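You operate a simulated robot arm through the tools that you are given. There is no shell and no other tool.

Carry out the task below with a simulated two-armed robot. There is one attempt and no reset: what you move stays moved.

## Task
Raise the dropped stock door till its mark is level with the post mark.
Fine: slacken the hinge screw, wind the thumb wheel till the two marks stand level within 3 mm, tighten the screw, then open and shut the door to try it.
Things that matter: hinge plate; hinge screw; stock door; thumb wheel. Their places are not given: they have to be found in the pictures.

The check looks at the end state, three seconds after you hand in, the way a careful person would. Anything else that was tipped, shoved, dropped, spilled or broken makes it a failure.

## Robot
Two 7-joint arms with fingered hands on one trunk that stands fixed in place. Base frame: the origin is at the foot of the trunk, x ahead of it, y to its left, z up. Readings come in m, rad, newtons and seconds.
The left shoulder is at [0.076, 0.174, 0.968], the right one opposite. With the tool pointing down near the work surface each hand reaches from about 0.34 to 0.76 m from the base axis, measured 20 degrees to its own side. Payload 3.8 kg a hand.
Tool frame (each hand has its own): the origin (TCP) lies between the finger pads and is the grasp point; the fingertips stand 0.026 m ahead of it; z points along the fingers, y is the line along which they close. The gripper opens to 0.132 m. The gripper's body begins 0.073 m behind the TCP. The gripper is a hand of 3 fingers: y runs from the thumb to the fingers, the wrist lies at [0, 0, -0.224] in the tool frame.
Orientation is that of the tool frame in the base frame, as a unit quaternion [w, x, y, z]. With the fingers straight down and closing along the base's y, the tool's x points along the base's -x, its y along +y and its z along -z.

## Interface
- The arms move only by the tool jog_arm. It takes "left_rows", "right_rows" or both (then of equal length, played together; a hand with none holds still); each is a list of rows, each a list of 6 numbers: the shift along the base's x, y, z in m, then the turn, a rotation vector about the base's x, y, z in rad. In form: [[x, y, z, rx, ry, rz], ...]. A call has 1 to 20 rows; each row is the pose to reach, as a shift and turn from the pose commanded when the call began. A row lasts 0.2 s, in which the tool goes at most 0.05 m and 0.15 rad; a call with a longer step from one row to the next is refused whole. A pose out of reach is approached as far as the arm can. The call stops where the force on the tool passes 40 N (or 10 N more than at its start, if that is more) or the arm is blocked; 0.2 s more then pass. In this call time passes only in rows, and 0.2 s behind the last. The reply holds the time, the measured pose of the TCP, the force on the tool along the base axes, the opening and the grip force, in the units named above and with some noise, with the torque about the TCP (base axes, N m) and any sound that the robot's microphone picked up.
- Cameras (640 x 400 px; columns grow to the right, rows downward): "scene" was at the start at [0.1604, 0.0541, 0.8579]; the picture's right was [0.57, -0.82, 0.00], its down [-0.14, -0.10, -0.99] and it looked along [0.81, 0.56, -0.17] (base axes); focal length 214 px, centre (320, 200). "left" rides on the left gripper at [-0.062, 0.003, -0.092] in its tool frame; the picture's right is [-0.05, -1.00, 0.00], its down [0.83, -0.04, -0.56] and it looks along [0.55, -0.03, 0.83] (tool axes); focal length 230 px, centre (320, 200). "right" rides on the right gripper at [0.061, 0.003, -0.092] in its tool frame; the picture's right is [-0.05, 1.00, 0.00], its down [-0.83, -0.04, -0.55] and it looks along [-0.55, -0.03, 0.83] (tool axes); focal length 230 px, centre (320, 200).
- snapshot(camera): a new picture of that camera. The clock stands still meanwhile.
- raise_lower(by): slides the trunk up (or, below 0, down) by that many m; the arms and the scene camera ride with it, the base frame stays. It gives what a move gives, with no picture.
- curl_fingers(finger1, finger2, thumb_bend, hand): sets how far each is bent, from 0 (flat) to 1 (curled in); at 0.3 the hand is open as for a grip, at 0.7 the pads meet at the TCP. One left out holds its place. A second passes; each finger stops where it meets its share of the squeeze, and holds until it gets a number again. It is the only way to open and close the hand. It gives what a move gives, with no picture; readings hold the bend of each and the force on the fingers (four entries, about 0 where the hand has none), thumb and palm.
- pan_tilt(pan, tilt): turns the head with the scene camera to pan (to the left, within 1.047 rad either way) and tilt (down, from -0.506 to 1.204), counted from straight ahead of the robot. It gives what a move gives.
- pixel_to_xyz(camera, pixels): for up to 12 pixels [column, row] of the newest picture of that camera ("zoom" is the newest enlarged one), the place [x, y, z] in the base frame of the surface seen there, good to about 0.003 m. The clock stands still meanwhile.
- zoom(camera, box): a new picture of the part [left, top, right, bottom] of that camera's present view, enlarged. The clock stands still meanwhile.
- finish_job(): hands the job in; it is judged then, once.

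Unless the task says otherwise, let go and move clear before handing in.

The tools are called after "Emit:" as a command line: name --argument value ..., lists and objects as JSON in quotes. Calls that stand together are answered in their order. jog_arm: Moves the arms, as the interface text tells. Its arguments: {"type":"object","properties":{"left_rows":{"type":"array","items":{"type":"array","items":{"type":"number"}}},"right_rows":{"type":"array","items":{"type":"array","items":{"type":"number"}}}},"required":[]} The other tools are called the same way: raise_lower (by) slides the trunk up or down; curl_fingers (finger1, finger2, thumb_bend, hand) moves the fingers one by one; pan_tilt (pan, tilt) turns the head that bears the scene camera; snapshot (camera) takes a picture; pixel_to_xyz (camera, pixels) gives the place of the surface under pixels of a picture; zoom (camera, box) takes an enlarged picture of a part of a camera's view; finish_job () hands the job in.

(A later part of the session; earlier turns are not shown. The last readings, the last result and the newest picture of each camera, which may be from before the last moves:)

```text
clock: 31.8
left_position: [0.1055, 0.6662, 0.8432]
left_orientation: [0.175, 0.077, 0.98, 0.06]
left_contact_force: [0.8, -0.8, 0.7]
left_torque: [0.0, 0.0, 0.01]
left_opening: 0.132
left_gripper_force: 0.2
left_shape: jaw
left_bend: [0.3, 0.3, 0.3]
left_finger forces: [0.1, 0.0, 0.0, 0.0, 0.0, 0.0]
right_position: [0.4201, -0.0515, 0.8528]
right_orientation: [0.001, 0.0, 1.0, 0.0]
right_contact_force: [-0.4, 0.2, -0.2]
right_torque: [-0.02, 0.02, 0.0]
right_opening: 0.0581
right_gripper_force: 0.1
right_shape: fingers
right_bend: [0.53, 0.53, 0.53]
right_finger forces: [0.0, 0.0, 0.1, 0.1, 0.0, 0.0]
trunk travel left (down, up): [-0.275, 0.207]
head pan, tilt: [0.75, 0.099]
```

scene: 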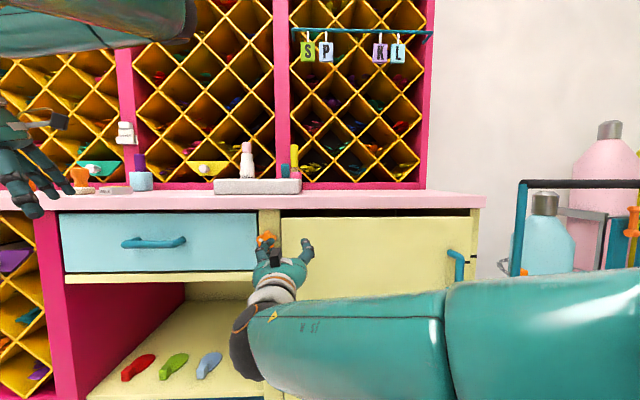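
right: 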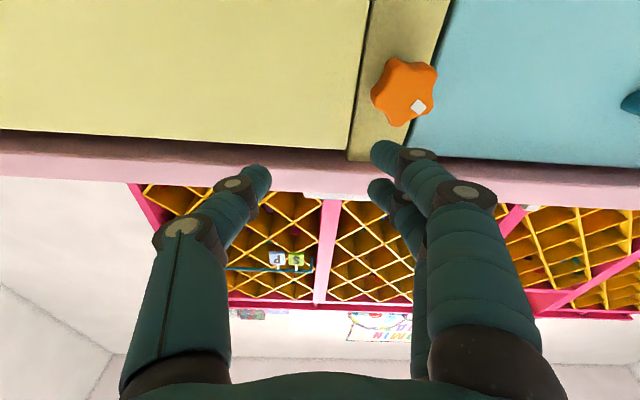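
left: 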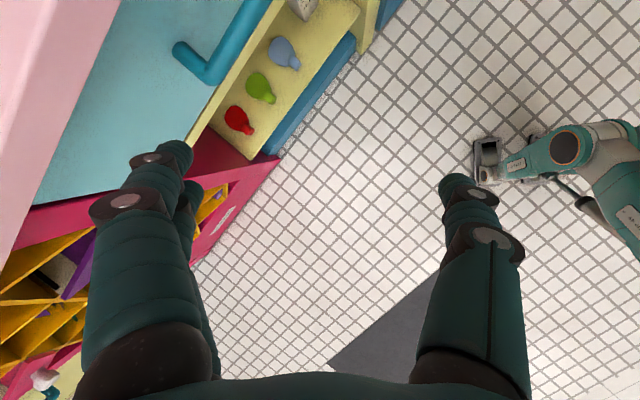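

Both hands are clear. I'll bring the left hand in front of the robot pointing down, then pitch it forward with a rightward yaw so the elbow swings out and down.

Emit:
jog_arm --left_rows '[[0.0245, -0.0305, -0.012, -0.01, 0.0293, 0.0129], [0.049, -0.061, -0.024, -0.02, 0.0587, 0.0258], [0.0735, -0.0915, -0.036, -0.03, 0.088, 0.0388], [0.098, -0.122, -0.048, -0.04, 0.1173, 0.0517], [0.1225, -0.1525, -0.06, -0.05, 0.1467, 0.0646], [0.147, -0.183, -0.072, -0.06, 0.176, 0.0775], [0.1715, -0.2135, -0.084, -0.07, 0.2053, 0.0904], [0.196, -0.244, -0.096, -0.08, 0.2347, 0.1033], [0.2205, -0.2745, -0.108, -0.09, 0.264, 0.1163], [0.245, -0.305, -0.12, -0.1, 0.2933, 0.1292], [0.2695, -0.3355, -0.132, -0.11, 0.3227, 0.1421], [0.294, -0.366, -0.143, -0.12, 0.352, 0.155]]'

Emit:
pan_tilt --pan 0.606 --tilt 0.168

Emit:
snapshot --camera "scene"

```text
clock: 34.4
left_position: [0.3228, 0.2694, 0.6417]
left_orientation: [0.018, -0.006, 1.0, 0.001]
left_contact_force: [0.2, -0.5, 0.3]
left_torque: [0.01, 0.0, 0.0]
left_opening: 0.132
left_gripper_force: 0.0
left_shape: jaw
left_bend: [0.3, 0.3, 0.3]
left_finger forces: [0.0, 0.0, 0.1, 0.0, 0.0, 0.0]
left hand out of reach, approached as far as the arm can: row 1, 2, 3, 4, 5, 6, 7, 8, 9, 10, 11, 12
right_position: [0.4203, -0.0507, 0.852]
right_orientation: [0.0, -0.001, 1.0, 0.0]
right_contact_force: [-1.6, 0.2, -0.2]
right_torque: [-0.03, 0.01, 0.01]
right_opening: 0.0579
right_gripper_force: 0.1
right_shape: fingers
right_bend: [0.53, 0.53, 0.53]
right_finger forces: [0.0, 0.0, 0.0, 0.0, 0.0, 0.1]
trunk travel left (down, up): [-0.275, 0.207]
head pan, tilt: [0.75, 0.099]
```

```text
clock: 35.1
left_position: [0.3223, 0.2691, 0.6423]
left_orientation: [0.019, -0.007, 1.0, 0.001]
left_contact_force: [0.4, 0.3, 0.8]
left_torque: [0.01, 0.01, 0.03]
left_opening: 0.1318
left_gripper_force: 0.1
left_shape: jaw
left_bend: [0.3, 0.3, 0.3]
left_finger forces: [0.0, 0.0, 0.0, 0.0, 0.0, 0.1]
right_position: [0.4205, -0.0515, 0.8525]
right_orientation: [0.001, 0.001, 1.0, 0.0]
right_contact_force: [-1.0, -0.1, 0.5]
right_torque: [0.01, 0.05, 0.0]
right_opening: 0.0581
right_gripper_force: 0.0
right_shape: fingers
right_bend: [0.53, 0.53, 0.53]
right_finger forces: [0.0, 0.1, 0.1, 0.1, 0.0, 0.0]
trunk travel left (down, up): [-0.275, 0.207]
head pan, tilt: [0.606, 0.168]
```

```text
taken
```

scene: 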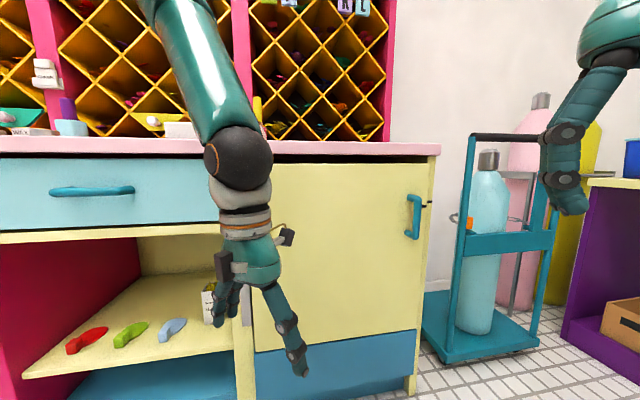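

The hand now hangs in front, and the forearm rises up and to the left from the wrist at (238,155). I'll locate the elbow.

Emit:
pan_tilt --pan 0.8 --tilt -0.3

Emit:
snapshot --camera "scene"

Emit:
pixel_to_xyz --camera "scene" --pixels '[[320, 300], [300, 250], [250, 200], [250, 150], [200, 150], [150, 150], [200, 100], [100, 100], [100, 200], [50, 150], [150, 60], [320, 200]]'

```text
clock: 36.0
left_position: [0.3233, 0.2695, 0.6424]
left_orientation: [0.019, -0.006, 1.0, 0.002]
left_contact_force: [-0.4, 0.5, 1.1]
left_torque: [0.01, 0.0, -0.01]
left_opening: 0.1319
left_gripper_force: 0.0
left_shape: jaw
left_bend: [0.3, 0.3, 0.3]
left_finger forces: [0.1, 0.1, 0.0, 0.0, 0.1, 0.0]
right_position: [0.4198, -0.0517, 0.8521]
right_orientation: [0.001, 0.0, 1.0, 0.0]
right_contact_force: [0.0, 0.3, 1.1]
right_torque: [0.02, -0.01, -0.03]
right_opening: 0.058
right_gripper_force: 0.0
right_shape: fingers
right_bend: [0.53, 0.53, 0.53]
right_finger forces: [0.0, 0.1, 0.1, 0.1, 0.0, 0.0]
trunk travel left (down, up): [-0.275, 0.207]
head pan, tilt: [0.799, -0.3]
```

```text
taken
```

scene: 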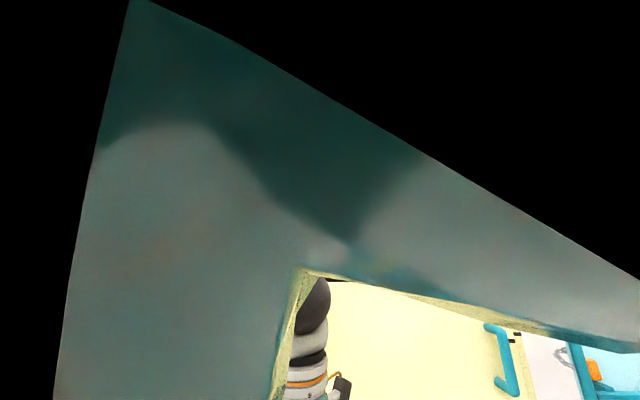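

```text
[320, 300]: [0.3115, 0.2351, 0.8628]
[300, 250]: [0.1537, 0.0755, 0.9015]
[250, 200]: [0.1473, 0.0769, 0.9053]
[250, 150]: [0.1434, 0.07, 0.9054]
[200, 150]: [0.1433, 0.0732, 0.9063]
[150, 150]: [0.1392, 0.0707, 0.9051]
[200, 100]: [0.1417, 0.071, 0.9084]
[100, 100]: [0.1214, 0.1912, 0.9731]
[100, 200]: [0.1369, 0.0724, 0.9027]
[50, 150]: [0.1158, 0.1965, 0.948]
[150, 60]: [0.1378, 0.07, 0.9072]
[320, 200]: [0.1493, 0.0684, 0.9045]
```

That view is mostly the robot's own casing, so it doesn't help. From this hanging pose I'll pitch the hand forward along +x at low height, which should pull the elbow out and down.

Emit:
pan_tilt --pan 0.606 --tilt 0.168

Emit:
jog_arm --left_rows '[[0.009, 0, 0.001, 0, -0.112, 0], [0.018, 0, 0.002, 0, -0.224, 0], [0.027, 0, 0.004, 0, -0.336, 0], [0.036, 0, 0.005, 0, -0.448, 0], [0.045, 0, 0.006, 0, -0.56, 0], [0.054, 0, 0.008, 0, -0.672, 0], [0.063, 0, 0.009, 0, -0.784, 0], [0.072, 0, 0.01, 0, -0.896, 0], [0.081, 0, 0.012, 0, -1.008, 0], [0.09, 0, 0.014, 0, -1.12, 0], [0.1, 0, 0.015, 0, -1.232, 0], [0.109, 0, 0.016, 0, -1.344, 0], [0.118, 0, 0.018, 0, -1.456, 0], [0.128, 0, 0.02, 0, -1.57, 0]]'

Emit:
snapshot --camera "scene"

```text
clock: 36.9
left_position: [0.3235, 0.2705, 0.6429]
left_orientation: [0.019, -0.006, 1.0, 0.002]
left_contact_force: [-0.1, -0.6, 0.2]
left_torque: [-0.01, -0.03, -0.02]
left_opening: 0.132
left_gripper_force: 0.0
left_shape: jaw
left_bend: [0.3, 0.3, 0.3]
left_finger forces: [0.0, 0.0, 0.0, 0.0, 0.0, 0.0]
right_position: [0.4213, -0.052, 0.8535]
right_orientation: [0.0, 0.0, 1.0, -0.001]
right_contact_force: [0.9, 0.5, -0.5]
right_torque: [-0.02, 0.01, 0.0]
right_opening: 0.0579
right_gripper_force: 0.0
right_shape: fingers
right_bend: [0.53, 0.53, 0.53]
right_finger forces: [0.1, 0.0, 0.0, 0.0, 0.0, 0.0]
trunk travel left (down, up): [-0.275, 0.207]
head pan, tilt: [0.606, 0.168]
```

```text
clock: 39.9
left_position: [0.4654, 0.3059, 0.7156]
left_orientation: [0.691, 0.001, 0.722, 0.0]
left_contact_force: [0.5, -0.6, 0.2]
left_torque: [0.01, 0.04, 0.0]
left_opening: 0.1322
left_gripper_force: 0.0
left_shape: jaw
left_bend: [0.3, 0.3, 0.3]
left_finger forces: [0.1, 0.1, 0.0, 0.0, 0.0, 0.0]
left hand out of reach, approached as far as the arm can: row 4, 5, 6, 7, 10, 11, 12, 13, 14
right_position: [0.4207, -0.0504, 0.8518]
right_orientation: [0.001, -0.002, 1.0, 0.0]
right_contact_force: [0.4, -0.2, 0.6]
right_torque: [-0.02, 0.02, -0.01]
right_opening: 0.058
right_gripper_force: 0.1
right_shape: fingers
right_bend: [0.53, 0.53, 0.53]
right_finger forces: [0.0, 0.0, 0.1, 0.1, 0.0, 0.1]
trunk travel left (down, up): [-0.275, 0.207]
head pan, tilt: [0.606, 0.168]
```

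```text
taken
```

scene: 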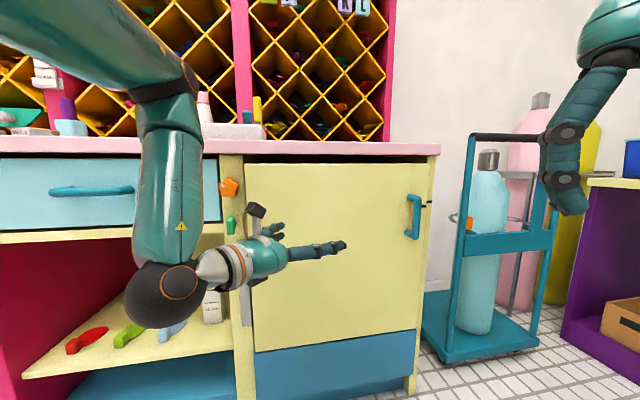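

The hand points forward at (0.465, 0.306, 0.716), with the elbow still high at pixel (165,75). A high elbow works if the trunk is low, because the wrist bends less. I'll lower the trunk 0.16 m and then bring the hand up and round to 45°.

Emit:
raise_lower --by -0.16

Emit:
jog_arm --left_rows '[[0, 0.02, 0.015, 0, 0, 0.08], [0, 0.038, 0.028, 0, 0, 0.16], [0, 0.057, 0.042, 0, 0, 0.24], [0, 0.076, 0.056, 0, 0, 0.32], [0, 0.095, 0.07, 0, 0, 0.4], [0, 0.113, 0.084, 0, 0, 0.48], [0, 0.132, 0.098, 0, 0, 0.56], [0, 0.151, 0.112, 0, 0, 0.64], [0, 0.17, 0.126, 0, 0, 0.72], [0.001, 0.189, 0.142, 0, 0, 0.785]]'

Emit:
snapshot --camera "left"

Emit:
snapshot --camera "scene"

```text
clock: 41.8
left_position: [0.4645, 0.3063, 0.5573]
left_orientation: [0.708, 0.0, 0.706, 0.0]
left_contact_force: [-0.1, -0.4, 0.8]
left_torque: [0.0, 0.01, -0.03]
left_opening: 0.1319
left_gripper_force: 0.1
left_shape: jaw
left_bend: [0.3, 0.3, 0.3]
left_finger forces: [0.1, 0.0, 0.0, 0.1, 0.1, 0.0]
right_position: [0.4204, -0.0519, 0.6939]
right_orientation: [0.001, 0.0, 1.0, 0.001]
right_contact_force: [-0.8, -0.6, 0.2]
right_torque: [0.0, 0.0, -0.02]
right_opening: 0.0581
right_gripper_force: 0.1
right_shape: fingers
right_bend: [0.53, 0.53, 0.53]
right_finger forces: [0.0, 0.0, 0.0, 0.1, 0.1, 0.0]
trunk travel left (down, up): [-0.115, 0.367]
head pan, tilt: [0.606, 0.168]
```

```text
clock: 44.0
left_position: [0.4671, 0.4944, 0.6978]
left_orientation: [0.654, -0.27, 0.652, 0.271]
left_contact_force: [0.6, 1.2, -0.4]
left_torque: [-0.01, -0.02, -0.02]
left_opening: 0.132
left_gripper_force: 0.1
left_shape: jaw
left_bend: [0.3, 0.3, 0.3]
left_finger forces: [0.1, 0.0, 0.0, 0.0, 0.1, 0.0]
right_position: [0.4197, -0.0514, 0.6928]
right_orientation: [0.001, 0.0, 1.0, 0.001]
right_contact_force: [-0.2, -0.6, -0.1]
right_torque: [0.05, 0.01, 0.04]
right_opening: 0.0579
right_gripper_force: 0.1
right_shape: fingers
right_bend: [0.53, 0.53, 0.53]
right_finger forces: [0.0, 0.1, 0.1, 0.0, 0.1, 0.1]
trunk travel left (down, up): [-0.115, 0.367]
head pan, tilt: [0.606, 0.168]
```

```text
taken
```

left: 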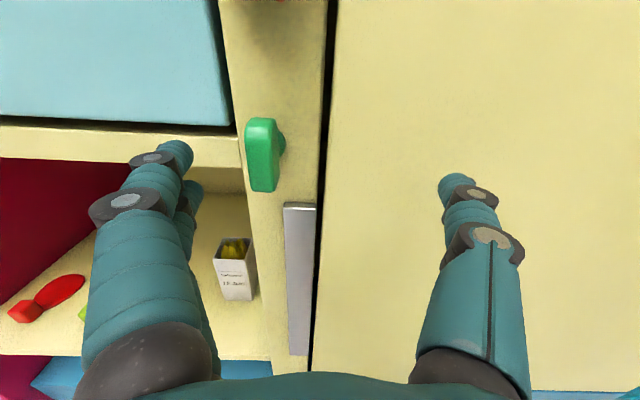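

```text
taken
```

scene: 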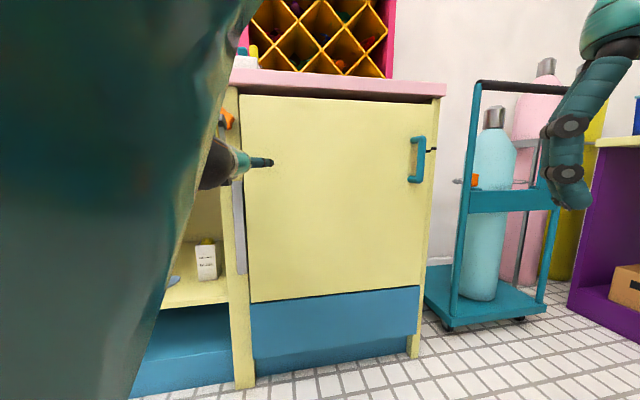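

The pose is exact at u=0.680, s=-0.019, z=0.698 with no reach warning, and the scene camera still sees the marks. I'll slide sideways to centre on the wing.

Emit:
jog_arm --left_rows '[[-0.0085, 0.0085, 0, 0, 0, 0], [-0.017, 0.017, 0, 0, 0, 0], [-0.0252, 0.0252, 0, 0, 0, 0]]'

Emit:
snapshot --camera "left"

Emit:
zoom --camera "scene" --box '[405, 125, 445, 150]'

```text
clock: 44.8
left_position: [0.4484, 0.5145, 0.6964]
left_orientation: [0.654, -0.27, 0.653, 0.271]
left_contact_force: [-0.4, 0.2, -0.5]
left_torque: [-0.02, -0.03, 0.03]
left_opening: 0.1318
left_gripper_force: 0.0
left_shape: jaw
left_bend: [0.3, 0.3, 0.3]
left_finger forces: [0.1, 0.0, 0.0, 0.1, 0.0, 0.0]
left hand out of reach, approached as far as the arm can: row 3
right_position: [0.4207, -0.0524, 0.6929]
right_orientation: [0.001, 0.0, 1.0, 0.0]
right_contact_force: [0.5, 0.5, -0.9]
right_torque: [0.0, 0.02, 0.04]
right_opening: 0.0577
right_gripper_force: 0.1
right_shape: fingers
right_bend: [0.53, 0.53, 0.53]
right_finger forces: [0.1, 0.0, 0.0, 0.0, 0.1, 0.1]
trunk travel left (down, up): [-0.115, 0.367]
head pan, tilt: [0.606, 0.168]
```

```text
taken
```

left: 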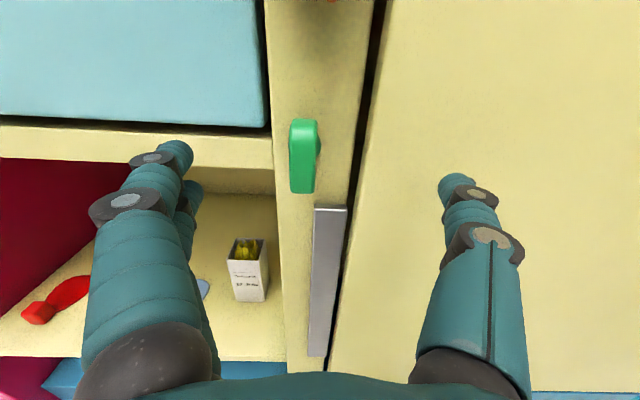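

```text
16.00 times, centred on (425, 138) of scene
```

zoom: 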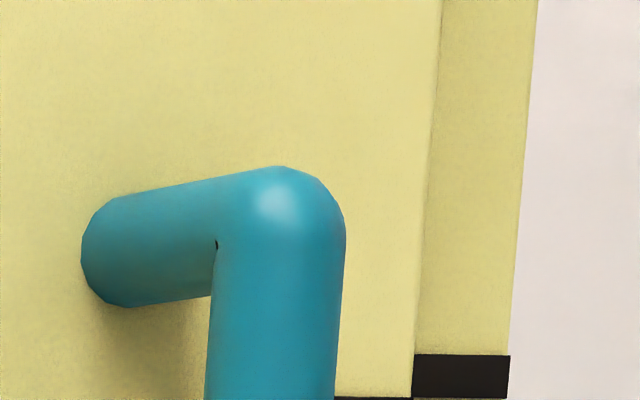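

The hand stands at u≈0.681, s≈-0.047. I'll read the wing and plate positions from this close left view, then narrow the fingers.

Emit:
pixel_to_xyz --camera "left" --pixels '[[293, 155], [302, 125], [302, 155], [303, 190], [314, 155], [318, 145], [330, 250], [385, 100], [280, 200], [340, 100], [303, 135], [303, 170]]'

Emit:
curl_fingers --hand "left" --finger1 0.55 --finger2 0.55 --thumb_bend 0.55

Emit:
snapshot --camera "left"

```text
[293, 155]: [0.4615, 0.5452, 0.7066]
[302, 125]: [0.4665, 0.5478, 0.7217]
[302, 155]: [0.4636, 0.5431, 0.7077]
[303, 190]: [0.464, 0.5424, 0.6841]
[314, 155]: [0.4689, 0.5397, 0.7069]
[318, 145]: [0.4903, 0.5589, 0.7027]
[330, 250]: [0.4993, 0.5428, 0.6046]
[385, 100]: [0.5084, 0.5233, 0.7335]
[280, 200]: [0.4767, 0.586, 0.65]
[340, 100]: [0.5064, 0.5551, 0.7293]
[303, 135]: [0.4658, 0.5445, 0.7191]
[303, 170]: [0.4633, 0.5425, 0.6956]
```

```text
clock: 45.8
left_position: [0.4496, 0.513, 0.697]
left_orientation: [0.654, -0.27, 0.653, 0.27]
left_contact_force: [0.0, 0.5, -0.2]
left_torque: [0.02, 0.02, 0.02]
left_opening: 0.0517
left_gripper_force: 0.1
left_shape: fingers
left_bend: [0.55, 0.55, 0.55]
left_finger forces: [0.0, 0.1, 0.0, 0.1, 0.0, 0.0]
right_position: [0.4211, -0.051, 0.6922]
right_orientation: [0.0, -0.001, 1.0, 0.0]
right_contact_force: [0.3, -1.2, 0.0]
right_torque: [0.0, 0.01, -0.02]
right_opening: 0.0581
right_gripper_force: 0.0
right_shape: fingers
right_bend: [0.53, 0.53, 0.53]
right_finger forces: [0.1, 0.0, 0.0, 0.0, 0.0, 0.0]
trunk travel left (down, up): [-0.115, 0.367]
head pan, tilt: [0.606, 0.168]
```

```text
taken
```

left: 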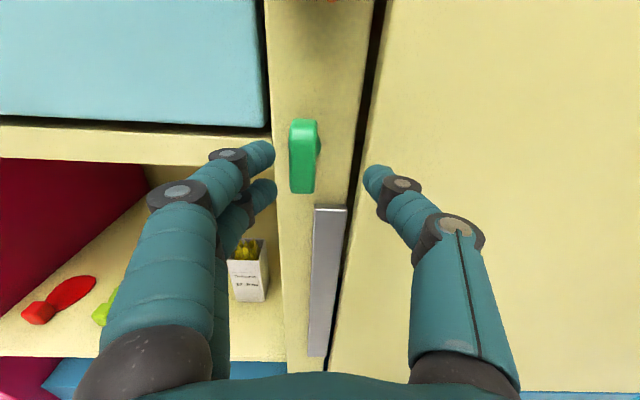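

The wing is centred at s≈-0.055, z≈0.70, with its front at u=0.7115, and the fingers straddle it at (262,155) and (375,180). I'll centre on it and move in to u≈0.709.

Emit:
jog_arm --left_rows '[[0, 0.007, 0.002, 0, 0, 0], [0.0, 0.0128, 0.003, 0, 0, 0], [0.007, 0.0195, 0.0035, 0, 0, 0], [0.0137, 0.0262, 0.0035, 0, 0, 0]]'

Emit:
snapshot --camera "left"

```text
clock: 46.8
left_position: [0.4629, 0.5409, 0.7003]
left_orientation: [0.653, -0.271, 0.653, 0.271]
left_contact_force: [-3.9, 0.4, -0.1]
left_torque: [0.0, -0.02, -0.03]
left_opening: 0.0477
left_gripper_force: 2.4
left_shape: fingers
left_bend: [0.55, 0.55, 0.56]
left_finger forces: [0.0, 0.0, 0.0, 0.0, 3.9, 0.0]
right_position: [0.4214, -0.0506, 0.6914]
right_orientation: [0.001, 0.0, 1.0, 0.0]
right_contact_force: [-0.2, -0.1, 0.2]
right_torque: [0.01, -0.01, 0.0]
right_opening: 0.0578
right_gripper_force: 0.2
right_shape: fingers
right_bend: [0.53, 0.53, 0.53]
right_finger forces: [0.1, 0.0, 0.1, 0.0, 0.0, 0.1]
trunk travel left (down, up): [-0.115, 0.367]
head pan, tilt: [0.606, 0.168]
```

```text
taken
```

left: 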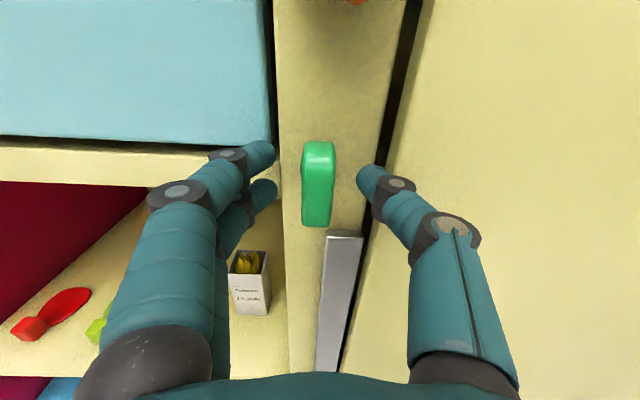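

The thumb lightly touches the door edge (3.9 N), and the wing sits centred between the fingers at (317,183). I'll close on it.

Emit:
curl_fingers --hand "left" --finger1 0.75 --finger2 0.75 --thumb_bend 0.75

Emit:
snapshot --camera "left"

Emit:
snapshot --camera "scene"

```text
clock: 47.8
left_position: [0.4641, 0.5414, 0.7009]
left_orientation: [0.654, -0.27, 0.652, 0.271]
left_contact_force: [4.8, 12.8, 2.5]
left_torque: [0.08, -0.04, 0.0]
left_opening: 0.015
left_gripper_force: 12.7
left_shape: fingers
left_bend: [0.7, 0.7, 0.69]
left_finger forces: [7.5, 7.6, 0.1, 0.0, 10.1, 0.0]
right_position: [0.4199, -0.0521, 0.6918]
right_orientation: [0.0, 0.0, 1.0, 0.0]
right_contact_force: [-0.8, 0.1, 0.1]
right_torque: [0.01, 0.01, -0.01]
right_opening: 0.0578
right_gripper_force: 0.0
right_shape: fingers
right_bend: [0.53, 0.53, 0.53]
right_finger forces: [0.1, 0.1, 0.0, 0.0, 0.0, 0.0]
trunk travel left (down, up): [-0.115, 0.367]
head pan, tilt: [0.606, 0.168]
```

```text
taken
```

left: 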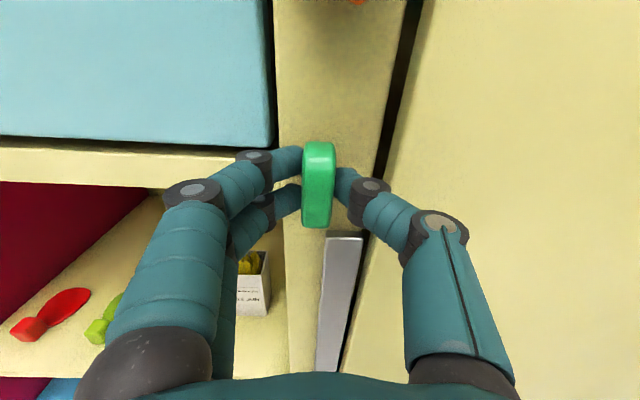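

```text
taken
```

scene: 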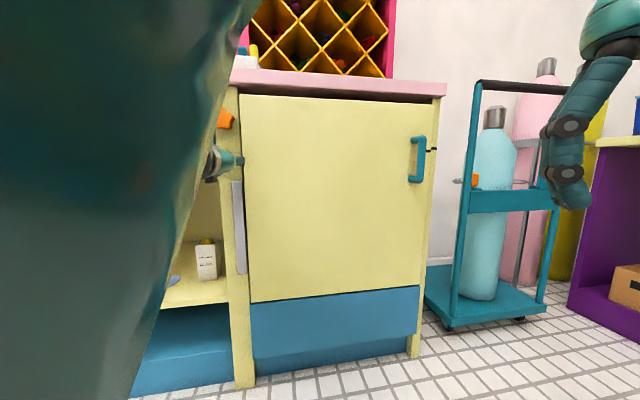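

The wing is gripped firmly (7.5, 7.6 and 10.1 N). I'll turn it anticlockwise as seen from the front, in small steps, watching torque and reach.

Emit:
jog_arm --left_rows '[[0, 0, 0, -0.0707, -0.0707, 0], [0, 0, 0, -0.1414, -0.1414, 0], [0, 0, 0, -0.2121, -0.2121, 0], [0, 0, 0, -0.2828, -0.2828, 0]]'

Emit:
snapshot --camera "left"

```text
clock: 48.8
left_position: [0.464, 0.5415, 0.7015]
left_orientation: [0.695, -0.394, 0.586, 0.134]
left_contact_force: [4.5, 11.8, 0.0]
left_torque: [0.11, 0.04, 0.07]
left_opening: 0.0148
left_gripper_force: 12.4
left_shape: fingers
left_bend: [0.71, 0.7, 0.69]
left_finger forces: [7.2, 7.7, 0.0, 0.1, 9.9, 0.1]
right_position: [0.4204, -0.0512, 0.6913]
right_orientation: [0.0, 0.0, 1.0, 0.0]
right_contact_force: [-0.4, -0.5, 1.3]
right_torque: [0.02, 0.02, -0.01]
right_opening: 0.0579
right_gripper_force: 0.1
right_shape: fingers
right_bend: [0.53, 0.53, 0.53]
right_finger forces: [0.0, 0.0, 0.1, 0.1, 0.1, 0.1]
trunk travel left (down, up): [-0.115, 0.367]
head pan, tilt: [0.606, 0.168]
```

```text
taken
```

left: 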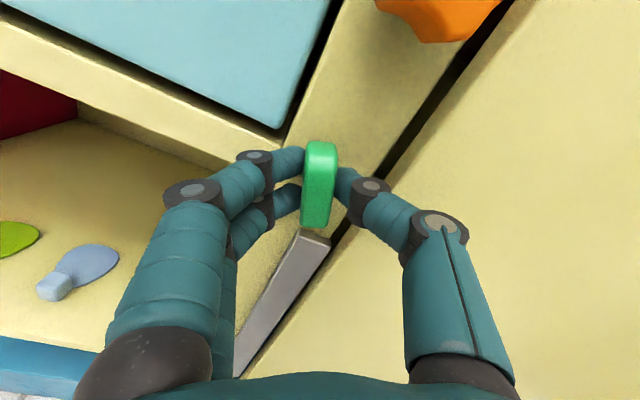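

The wing turns with the hand (0.4 rad so far) against light torque. I'll keep turning.

Emit:
jog_arm --left_rows '[[0, 0, 0, -0.0919, -0.0919, 0], [0, 0, 0, -0.1838, -0.1838, 0], [0, 0, 0, -0.2758, -0.2758, 0], [0, 0, 0, -0.3677, -0.3677, 0], [0, 0, 0, -0.4596, -0.4596, 0], [0, 0, 0, -0.5515, -0.5515, 0]]'

Emit:
snapshot --camera "left"

```text
clock: 50.2
left_position: [0.4632, 0.5416, 0.7009]
left_orientation: [0.694, -0.589, 0.389, -0.139]
left_contact_force: [-3.1, 12.5, -0.7]
left_torque: [0.07, 0.01, 0.22]
left_opening: 0.0146
left_gripper_force: 13.8
left_shape: fingers
left_bend: [0.71, 0.71, 0.69]
left_finger forces: [8.2, 7.6, 0.0, 0.0, 11.4, 0.0]
right_position: [0.4206, -0.051, 0.6935]
right_orientation: [0.001, 0.0, 1.0, -0.001]
right_contact_force: [0.4, 0.2, 0.4]
right_torque: [0.02, -0.02, -0.01]
right_opening: 0.0577
right_gripper_force: 0.1
right_shape: fingers
right_bend: [0.53, 0.53, 0.53]
right_finger forces: [0.0, 0.1, 0.1, 0.1, 0.0, 0.0]
trunk travel left (down, up): [-0.115, 0.367]
head pan, tilt: [0.606, 0.168]
```

```text
taken
```

left: 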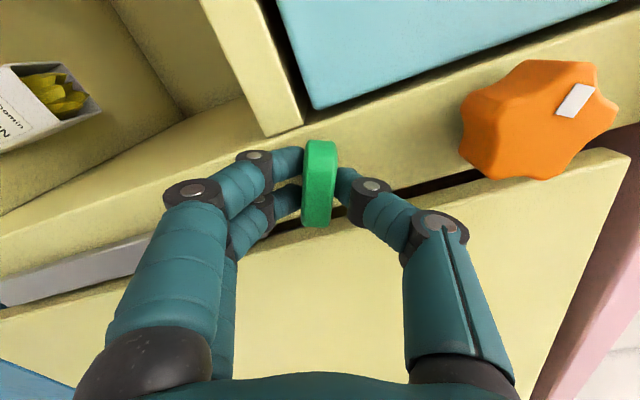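

I'm at about 1.18 rad in total with no resistance. I'll continue another 0.5 rad past a quarter turn.

Emit:
jog_arm --left_rows '[[0, 0, 0, -0.0919, -0.0919, 0], [0, 0, 0, -0.1838, -0.1838, 0], [0, 0, 0, -0.2758, -0.2758, 0], [0, 0, 0, -0.3677, -0.3677, 0]]'

Emit:
snapshot --camera "left"

Emit:
zoom --camera "scene" --box '[400, 130, 448, 160]'

```text
clock: 51.2
left_position: [0.4631, 0.5426, 0.7013]
left_orientation: [-0.634, 0.67, -0.227, 0.312]
left_contact_force: [-5.6, 9.9, -3.3]
left_torque: [0.0, 0.03, 0.21]
left_opening: 0.015
left_gripper_force: 13.6
left_shape: fingers
left_bend: [0.71, 0.71, 0.69]
left_finger forces: [7.6, 7.2, 0.0, 0.1, 12.8, 0.0]
right_position: [0.421, -0.0507, 0.6939]
right_orientation: [0.001, 0.0, 1.0, -0.001]
right_contact_force: [0.3, -0.1, -0.8]
right_torque: [0.02, 0.03, -0.03]
right_opening: 0.058
right_gripper_force: 0.0
right_shape: fingers
right_bend: [0.53, 0.53, 0.53]
right_finger forces: [0.0, 0.1, 0.0, 0.0, 0.0, 0.0]
trunk travel left (down, up): [-0.115, 0.367]
head pan, tilt: [0.606, 0.168]
```

```text
taken
```

left: 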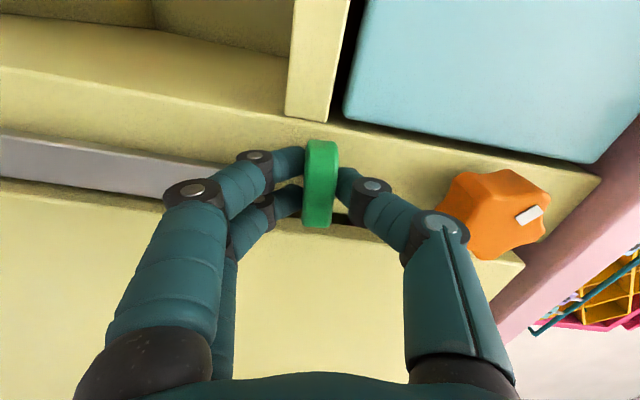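

```text
13.33 times, centred on (424, 145) of scene
```

zoom: 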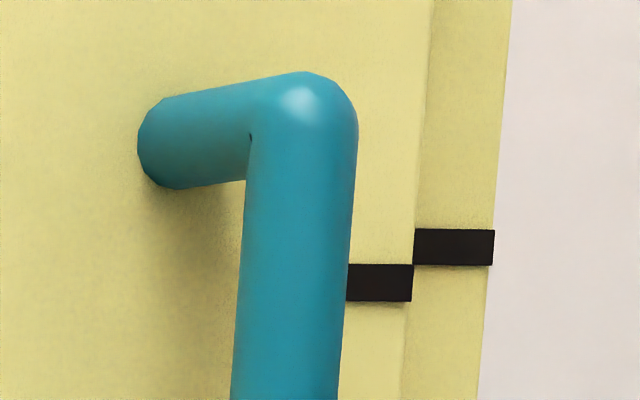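

I've turned 1.7 rad so far. The axial torque is falling from about 0.1 to 0.02 N·m, which suggests the screw is slackening. I'll go on to see whether there is an end stop.

Emit:
jog_arm --left_rows '[[0, 0, 0, -0.0919, -0.0919, 0], [0, 0, 0, -0.1838, -0.1838, 0], [0, 0, 0, -0.2758, -0.2758, 0], [0, 0, 0, -0.3677, -0.3677, 0]]'

Emit:
snapshot --camera "left"

```text
clock: 52.2
left_position: [0.4629, 0.5426, 0.701]
left_orientation: [-0.533, 0.706, -0.046, 0.465]
left_contact_force: [-2.3, 10.7, -6.4]
left_torque: [-0.06, 0.07, 0.22]
left_opening: 0.0148
left_gripper_force: 13.3
left_shape: fingers
left_bend: [0.71, 0.71, 0.69]
left_finger forces: [6.4, 6.7, 0.2, 0.0, 13.0, 0.0]
right_position: [0.4206, -0.0511, 0.6917]
right_orientation: [0.0, 0.0, 1.0, -0.002]
right_contact_force: [0.0, 0.3, 0.2]
right_torque: [-0.03, 0.05, 0.01]
right_opening: 0.058
right_gripper_force: 0.0
right_shape: fingers
right_bend: [0.53, 0.53, 0.53]
right_finger forces: [0.0, 0.0, 0.0, 0.0, 0.0, 0.0]
trunk travel left (down, up): [-0.115, 0.367]
head pan, tilt: [0.606, 0.168]
```

```text
taken
```

left: 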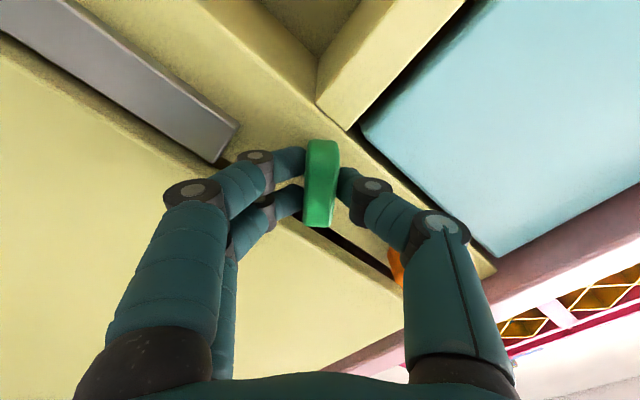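

At 2.22 rad there is still no stop. I'll carry on to about half a turn, so the wing ends vertical again.

Emit:
jog_arm --left_rows '[[0, 0, 0, -0.0919, -0.0919, 0], [0, 0, 0, -0.1838, -0.1838, 0], [0, 0, 0, -0.2758, -0.2758, 0], [0, 0, 0, -0.3677, -0.3677, 0], [0, 0, 0, -0.4596, -0.4596, 0], [0, 0, 0, -0.5515, -0.5515, 0], [0, 0, 0, -0.65, -0.65, 0]]'

Emit:
snapshot --camera "left"

Emit:
zoom --camera "scene" --box '[400, 130, 448, 160]'

```text
clock: 53.8
left_position: [0.4642, 0.5406, 0.7017]
left_orientation: [-0.271, 0.653, 0.27, 0.653]
left_contact_force: [0.7, -1.3, -4.0]
left_torque: [0.71, 0.73, -0.05]
left_opening: 0.0125
left_gripper_force: 29.5
left_shape: fingers
left_bend: [0.73, 0.71, 0.68]
left_finger forces: [6.5, 24.9, 0.1, 0.1, 28.1, 0.0]
right_position: [0.4194, -0.0508, 0.6922]
right_orientation: [0.0, 0.001, 1.0, 0.0]
right_contact_force: [0.6, -0.4, 0.1]
right_torque: [0.02, 0.02, 0.01]
right_opening: 0.058
right_gripper_force: 0.1
right_shape: fingers
right_bend: [0.53, 0.53, 0.53]
right_finger forces: [0.1, 0.0, 0.0, 0.0, 0.1, 0.0]
trunk travel left (down, up): [-0.115, 0.367]
head pan, tilt: [0.606, 0.168]
```

```text
taken
```

left: 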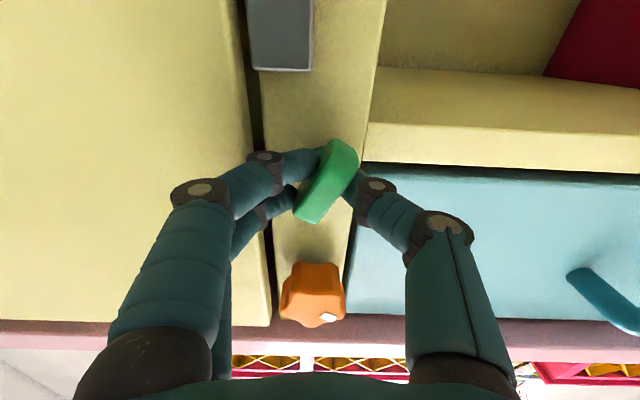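

```text
13.33 times, centred on (424, 145) of scene
```

zoom: 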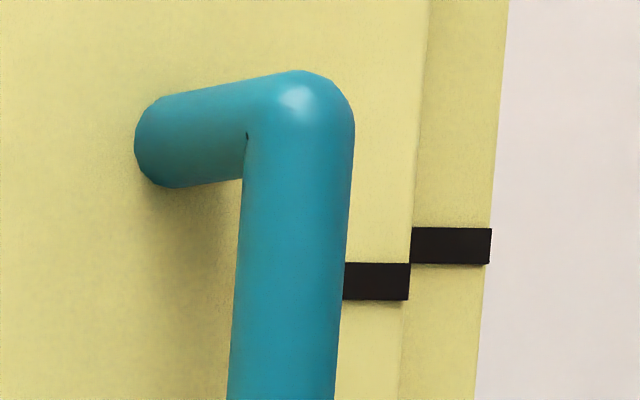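

There is an end stop: the axial torque rose to about 1 N·m and the wing now sits skewed between the fingers at (328,180). The screw is fully slack, at about 2.6 rad of travel. I'll ease the hand back to relieve it and release.

Emit:
jog_arm --left_rows '[[0, 0, 0, 0.09, 0.09, 0], [0, 0, 0, 0.18, 0.18, 0], [0, 0, 0, 0.27, 0.27, 0], [0, 0, 0, 0.32, 0.32, 0]]'

Emit:
snapshot --camera "left"

```text
clock: 54.8
left_position: [0.4635, 0.5411, 0.7012]
left_orientation: [-0.411, 0.698, 0.115, 0.575]
left_contact_force: [6.0, -0.8, -2.1]
left_torque: [-0.07, 0.06, -0.07]
left_opening: 0.0136
left_gripper_force: 12.7
left_shape: fingers
left_bend: [0.72, 0.71, 0.68]
left_finger forces: [7.6, 8.0, 0.1, 0.0, 10.5, 0.0]
right_position: [0.4208, -0.051, 0.6922]
right_orientation: [0.0, 0.0, 1.0, 0.0]
right_contact_force: [0.0, -1.1, -0.4]
right_torque: [-0.01, 0.03, -0.04]
right_opening: 0.0581
right_gripper_force: 0.0
right_shape: fingers
right_bend: [0.53, 0.53, 0.53]
right_finger forces: [0.0, 0.1, 0.0, 0.0, 0.0, 0.0]
trunk travel left (down, up): [-0.115, 0.367]
head pan, tilt: [0.606, 0.168]
```

```text
taken
```

left: 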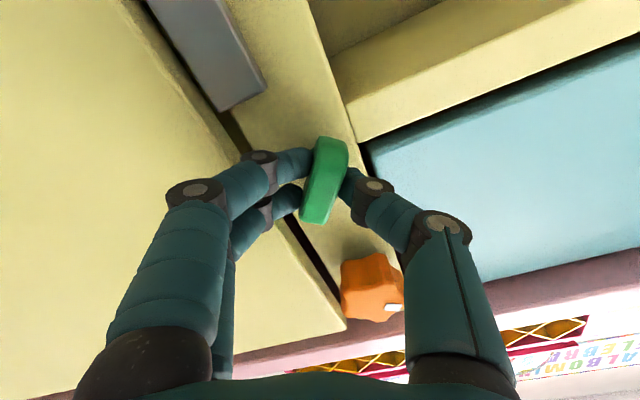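

The wing is nearly free of twist and forces are even. I'll open slightly and back straight out.

Emit:
curl_fingers --hand "left" --finger1 0.6 --finger2 0.6 --thumb_bend 0.6

Emit:
jog_arm --left_rows '[[-0.008, -0.008, 0, 0, 0, 0], [-0.016, -0.016, 0, 0, 0, 0], [-0.022, -0.022, 0, 0, 0, 0]]'

Emit:
snapshot --camera "left"

```text
clock: 55.8
left_position: [0.4622, 0.5403, 0.7009]
left_orientation: [-0.411, 0.697, 0.117, 0.575]
left_contact_force: [-0.1, 0.0, -0.1]
left_torque: [0.02, -0.01, 0.03]
left_opening: 0.0341
left_gripper_force: 0.1
left_shape: fingers
left_bend: [0.6, 0.6, 0.6]
left_finger forces: [0.0, 0.0, 0.1, 0.0, 0.1, 0.1]
right_position: [0.4202, -0.0509, 0.6927]
right_orientation: [-0.001, -0.001, 1.0, 0.0]
right_contact_force: [0.8, -0.3, -0.4]
right_torque: [-0.01, 0.0, -0.02]
right_opening: 0.0579
right_gripper_force: 0.1
right_shape: fingers
right_bend: [0.53, 0.53, 0.53]
right_finger forces: [0.1, 0.1, 0.1, 0.1, 0.0, 0.0]
trunk travel left (down, up): [-0.115, 0.367]
head pan, tilt: [0.606, 0.168]
```

```text
clock: 56.6
left_position: [0.4523, 0.5506, 0.7059]
left_orientation: [-0.42, 0.699, 0.121, 0.567]
left_contact_force: [2.3, -7.2, -2.8]
left_torque: [-0.03, 0.03, -0.18]
left_opening: 0.0388
left_gripper_force: 3.3
left_shape: fingers
left_bend: [0.58, 0.57, 0.6]
left_finger forces: [2.7, 3.9, 0.0, 0.0, 0.0, 0.0]
left hand out of reach, approached as far as the arm can: row 1, 2, 3
right_position: [0.4206, -0.0508, 0.6924]
right_orientation: [0.0, -0.001, 1.0, 0.0]
right_contact_force: [0.6, -0.3, 0.7]
right_torque: [0.02, 0.01, -0.02]
right_opening: 0.0577
right_gripper_force: 0.1
right_shape: fingers
right_bend: [0.53, 0.53, 0.53]
right_finger forces: [0.0, 0.0, 0.0, 0.0, 0.0, 0.0]
trunk travel left (down, up): [-0.115, 0.367]
head pan, tilt: [0.606, 0.168]
```

```text
taken
```

left: 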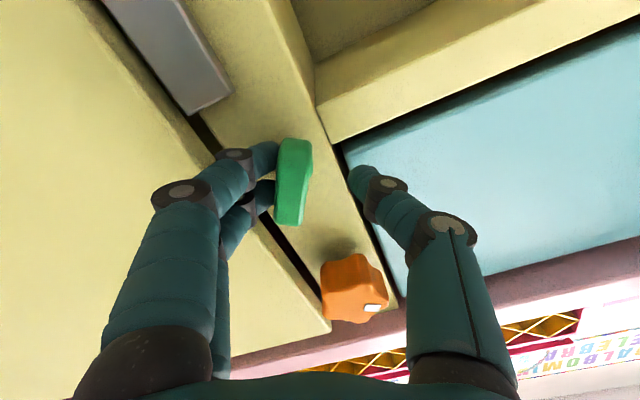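

In this roll the arm can't retreat straight back. It drifted left instead, and the fingers press lightly on the wing (4 N). I'll re-centre on the wing with a small retreat.

Emit:
jog_arm --left_rows '[[0.005, -0.006, -0.002, 0, 0, 0], [0.006, -0.012, -0.004, 0, 0, 0], [0.004, -0.017, -0.005, 0, 0, 0]]'

Emit:
snapshot --camera "left"

```text
clock: 57.4
left_position: [0.4562, 0.5337, 0.702]
left_orientation: [-0.412, 0.698, 0.117, 0.574]
left_contact_force: [0.0, 0.5, -0.3]
left_torque: [-0.02, 0.0, 0.01]
left_opening: 0.0349
left_gripper_force: 0.2
left_shape: fingers
left_bend: [0.6, 0.6, 0.6]
left_finger forces: [0.0, 0.0, 0.0, 0.0, 0.0, 0.1]
right_position: [0.4205, -0.0514, 0.6925]
right_orientation: [0.0, 0.0, 1.0, 0.0]
right_contact_force: [0.3, -0.1, -0.1]
right_torque: [-0.01, 0.02, 0.01]
right_opening: 0.058
right_gripper_force: 0.0
right_shape: fingers
right_bend: [0.53, 0.53, 0.53]
right_finger forces: [0.0, 0.0, 0.0, 0.0, 0.0, 0.0]
trunk travel left (down, up): [-0.115, 0.367]
head pan, tilt: [0.606, 0.168]
```

```text
taken
```

left: 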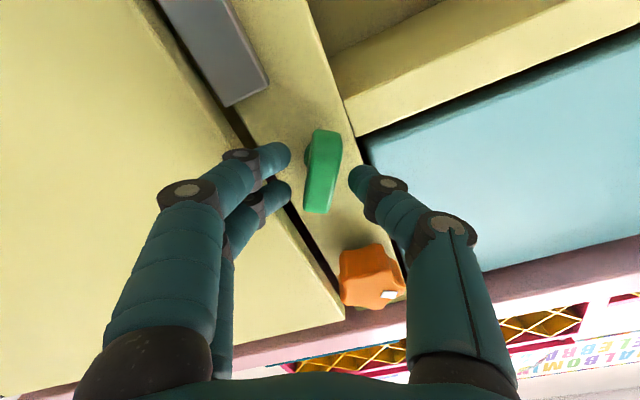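

I'm re-centred at u=0.700 with no contact, and it was reachable. I'll retreat further in small steps.

Emit:
jog_arm --left_rows '[[-0.004, -0.004, 0, 0, 0, 0], [-0.008, -0.008, 0, 0, 0, 0], [-0.011, -0.011, 0, 0, 0, 0]]'

```text
clock: 58.2
left_position: [0.4473, 0.5259, 0.7012]
left_orientation: [-0.411, 0.696, 0.118, 0.576]
left_contact_force: [-0.8, -1.1, -0.3]
left_torque: [-0.01, 0.0, 0.01]
left_opening: 0.0351
left_gripper_force: 0.1
left_shape: fingers
left_bend: [0.6, 0.6, 0.6]
left_finger forces: [0.0, 0.1, 0.0, 0.0, 0.0, 0.1]
right_position: [0.4198, -0.0511, 0.6918]
right_orientation: [0.0, 0.0, 1.0, 0.0]
right_contact_force: [0.1, -1.0, 0.0]
right_torque: [0.02, 0.03, 0.02]
right_opening: 0.058
right_gripper_force: 0.0
right_shape: fingers
right_bend: [0.53, 0.53, 0.53]
right_finger forces: [0.0, 0.0, 0.1, 0.0, 0.0, 0.1]
trunk travel left (down, up): [-0.115, 0.367]
head pan, tilt: [0.606, 0.168]
```

Emit:
jog_arm --left_rows '[[-0.004, -0.004, 0, 0, 0, 0], [-0.007, -0.007, 0, 0, 0, 0]]'

Emit:
snapshot --camera "left"

```text
clock: 58.8
left_position: [0.4461, 0.5229, 0.699]
left_orientation: [-0.41, 0.697, 0.117, 0.576]
left_contact_force: [0.0, -0.2, -1.0]
left_torque: [0.0, -0.01, -0.05]
left_opening: 0.0348
left_gripper_force: 0.1
left_shape: fingers
left_bend: [0.6, 0.6, 0.6]
left_finger forces: [0.0, 0.0, 0.0, 0.0, 0.1, 0.0]
left hand out of reach, approached as far as the arm can: row 1, 2
right_position: [0.4197, -0.0506, 0.6929]
right_orientation: [0.0, 0.0, 1.0, 0.001]
right_contact_force: [0.2, -0.6, 0.3]
right_torque: [0.02, 0.06, -0.01]
right_opening: 0.0578
right_gripper_force: 0.1
right_shape: fingers
right_bend: [0.53, 0.53, 0.53]
right_finger forces: [0.1, 0.0, 0.0, 0.0, 0.0, 0.0]
trunk travel left (down, up): [-0.115, 0.367]
head pan, tilt: [0.606, 0.168]
```

```text
taken
```

left: 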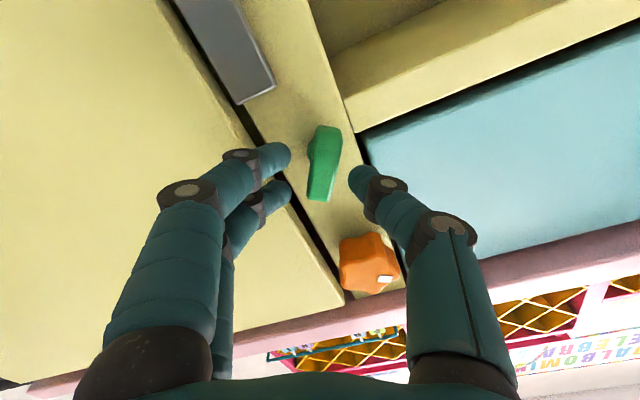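

The tips are now level with the wing front (u≈0.711). Lowering a little gives more backward reach, so I'll open wider and move down and back together.

Emit:
curl_fingers --hand "left" --finger1 0.45 --finger2 0.45 --thumb_bend 0.45

Emit:
jog_arm --left_rows '[[-0.002, -0.003, -0.008, 0, 0, 0], [-0.003, -0.007, -0.016, 0, 0, 0], [-0.004, -0.012, -0.026, 0, 0, 0]]'

Emit:
snapshot --camera "left"

```text
clock: 59.8
left_position: [0.4455, 0.5234, 0.699]
left_orientation: [-0.411, 0.697, 0.117, 0.575]
left_contact_force: [0.1, -0.3, 0.4]
left_torque: [0.01, 0.0, -0.02]
left_opening: 0.0842
left_gripper_force: 0.0
left_shape: fingers
left_bend: [0.45, 0.45, 0.45]
left_finger forces: [0.1, 0.0, 0.0, 0.0, 0.0, 0.0]
right_position: [0.4204, -0.0513, 0.693]
right_orientation: [0.0, -0.001, 1.0, 0.0]
right_contact_force: [0.3, 0.2, 0.0]
right_torque: [0.02, 0.02, -0.03]
right_opening: 0.058
right_gripper_force: 0.0
right_shape: fingers
right_bend: [0.53, 0.53, 0.53]
right_finger forces: [0.1, 0.0, 0.1, 0.0, 0.0, 0.1]
trunk travel left (down, up): [-0.115, 0.367]
head pan, tilt: [0.606, 0.168]
```

```text
clock: 60.6
left_position: [0.4428, 0.5114, 0.6735]
left_orientation: [-0.412, 0.698, 0.116, 0.575]
left_contact_force: [0.2, 0.7, 0.3]
left_torque: [-0.03, -0.01, -0.01]
left_opening: 0.084
left_gripper_force: 0.0
left_shape: fingers
left_bend: [0.45, 0.45, 0.45]
left_finger forces: [0.1, 0.0, 0.1, 0.0, 0.1, 0.0]
right_position: [0.4201, -0.0513, 0.6912]
right_orientation: [0.0, 0.0, 1.0, 0.0]
right_contact_force: [-0.4, -0.4, 0.0]
right_torque: [0.03, 0.0, 0.0]
right_opening: 0.0579
right_gripper_force: 0.0
right_shape: fingers
right_bend: [0.53, 0.53, 0.53]
right_finger forces: [0.0, 0.0, 0.0, 0.0, 0.0, 0.1]
trunk travel left (down, up): [-0.115, 0.367]
head pan, tilt: [0.606, 0.168]
```

```text
taken
```

left: 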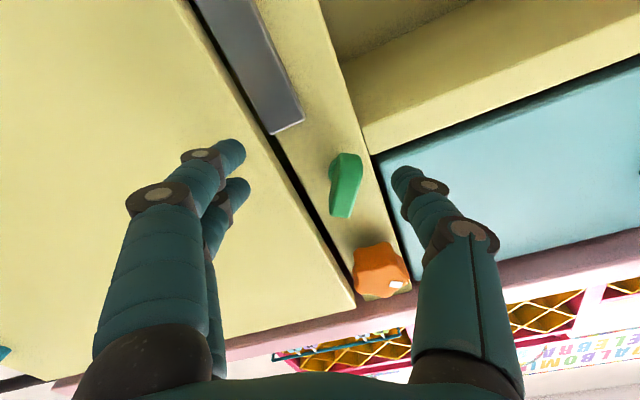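

The hand is free in front of the wing at (0.443, 0.511, 0.674). I'll roll it back so the fingers stand above and below each other and move slightly right and back. Then I'll raise the trunk 0.1 m to bring it to the star wheel.

Emit:
jog_arm --left_rows '[[0.001, -0.003, 0, 0.099, 0.099, 0], [0.002, -0.006, 0, 0.198, 0.198, 0], [0.003, -0.008, 0, 0.297, 0.297, 0], [0.004, -0.01, 0, 0.396, 0.396, 0], [0.005, -0.013, 0, 0.495, 0.495, 0], [0.006, -0.016, 0, 0.594, 0.594, 0], [0.007, -0.018, 0, 0.693, 0.693, 0], [0.007, -0.021, 0, 0.792, 0.792, 0]]'

Emit:
raise_lower --by 0.1

Emit:
snapshot --camera "left"

```text
clock: 62.4
left_position: [0.449, 0.4877, 0.6725]
left_orientation: [0.655, -0.652, 0.272, -0.268]
left_contact_force: [0.8, -0.3, -0.2]
left_torque: [0.02, -0.01, -0.01]
left_opening: 0.0842
left_gripper_force: 0.1
left_shape: fingers
left_bend: [0.45, 0.45, 0.45]
left_finger forces: [0.0, 0.1, 0.1, 0.0, 0.0, 0.0]
right_position: [0.4203, -0.0508, 0.6928]
right_orientation: [0.0, 0.001, 1.0, 0.001]
right_contact_force: [-0.2, 0.0, -0.1]
right_torque: [0.01, -0.01, 0.02]
right_opening: 0.058
right_gripper_force: 0.0
right_shape: fingers
right_bend: [0.53, 0.53, 0.53]
right_finger forces: [0.0, 0.1, 0.0, 0.0, 0.1, 0.1]
trunk travel left (down, up): [-0.115, 0.367]
head pan, tilt: [0.606, 0.168]
```

```text
clock: 63.7
left_position: [0.4489, 0.4894, 0.773]
left_orientation: [0.654, -0.653, 0.272, -0.269]
left_contact_force: [-0.3, 0.6, 0.7]
left_torque: [-0.02, 0.0, 0.0]
left_opening: 0.0841
left_gripper_force: 0.0
left_shape: fingers
left_bend: [0.45, 0.45, 0.45]
left_finger forces: [0.0, 0.0, 0.1, 0.1, 0.1, 0.1]
right_position: [0.4204, -0.0515, 0.7912]
right_orientation: [0.001, 0.001, 1.0, -0.001]
right_contact_force: [-0.2, 0.2, -1.1]
right_torque: [0.01, -0.03, 0.02]
right_opening: 0.058
right_gripper_force: 0.1
right_shape: fingers
right_bend: [0.53, 0.53, 0.53]
right_finger forces: [0.1, 0.0, 0.1, 0.0, 0.0, 0.0]
trunk travel left (down, up): [-0.215, 0.267]
head pan, tilt: [0.606, 0.168]
```

```text
taken
```

left: 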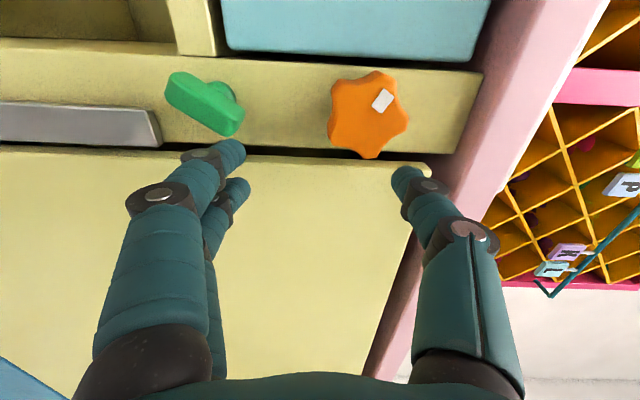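

The hand now stands with the thumb up, and the star wheel is plainly visible at (368,115) in the left view, its index mark at (383,100). I'll measure the star.

Emit:
pixel_to_xyz --camera "left" --pixels '[[368, 113], [335, 85], [375, 75], [405, 120], [370, 153], [333, 135], [383, 100], [175, 85], [235, 125], [205, 105], [400, 88], [420, 170]]'

Emit:
zoom --camera "left" --box '[290, 50, 450, 170]'

Emit:
snapshot --camera "scene"

```text
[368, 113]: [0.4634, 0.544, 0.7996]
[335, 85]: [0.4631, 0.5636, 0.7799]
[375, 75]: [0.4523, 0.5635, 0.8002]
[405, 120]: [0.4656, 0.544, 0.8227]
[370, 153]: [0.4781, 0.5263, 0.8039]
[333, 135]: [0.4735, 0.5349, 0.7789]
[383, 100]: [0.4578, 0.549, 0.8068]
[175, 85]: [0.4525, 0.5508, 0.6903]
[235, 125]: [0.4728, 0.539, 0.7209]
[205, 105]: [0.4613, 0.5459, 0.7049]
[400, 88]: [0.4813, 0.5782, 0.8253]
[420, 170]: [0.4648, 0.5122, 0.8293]
```

```text
3.33 times, centred on (370, 110) of left
```

zoom: 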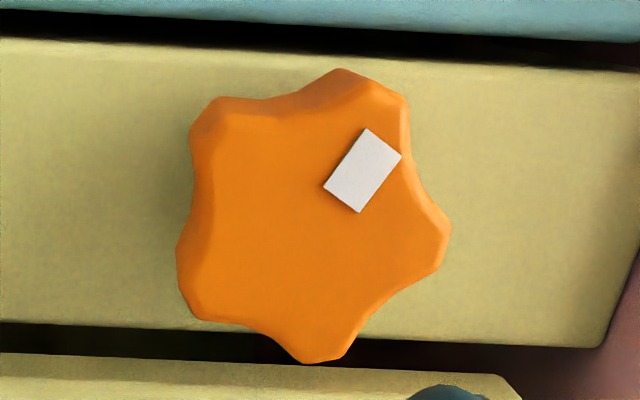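

```text
taken
```

scene: 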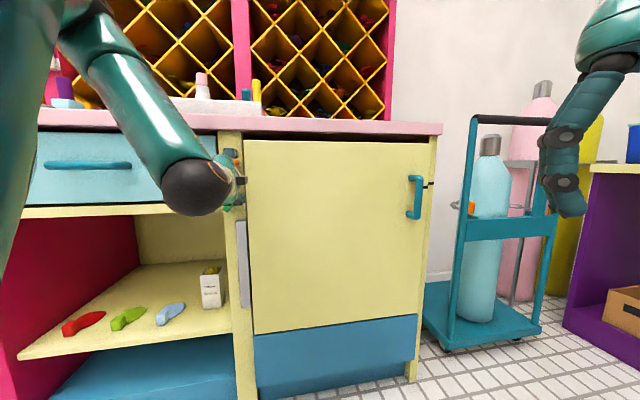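

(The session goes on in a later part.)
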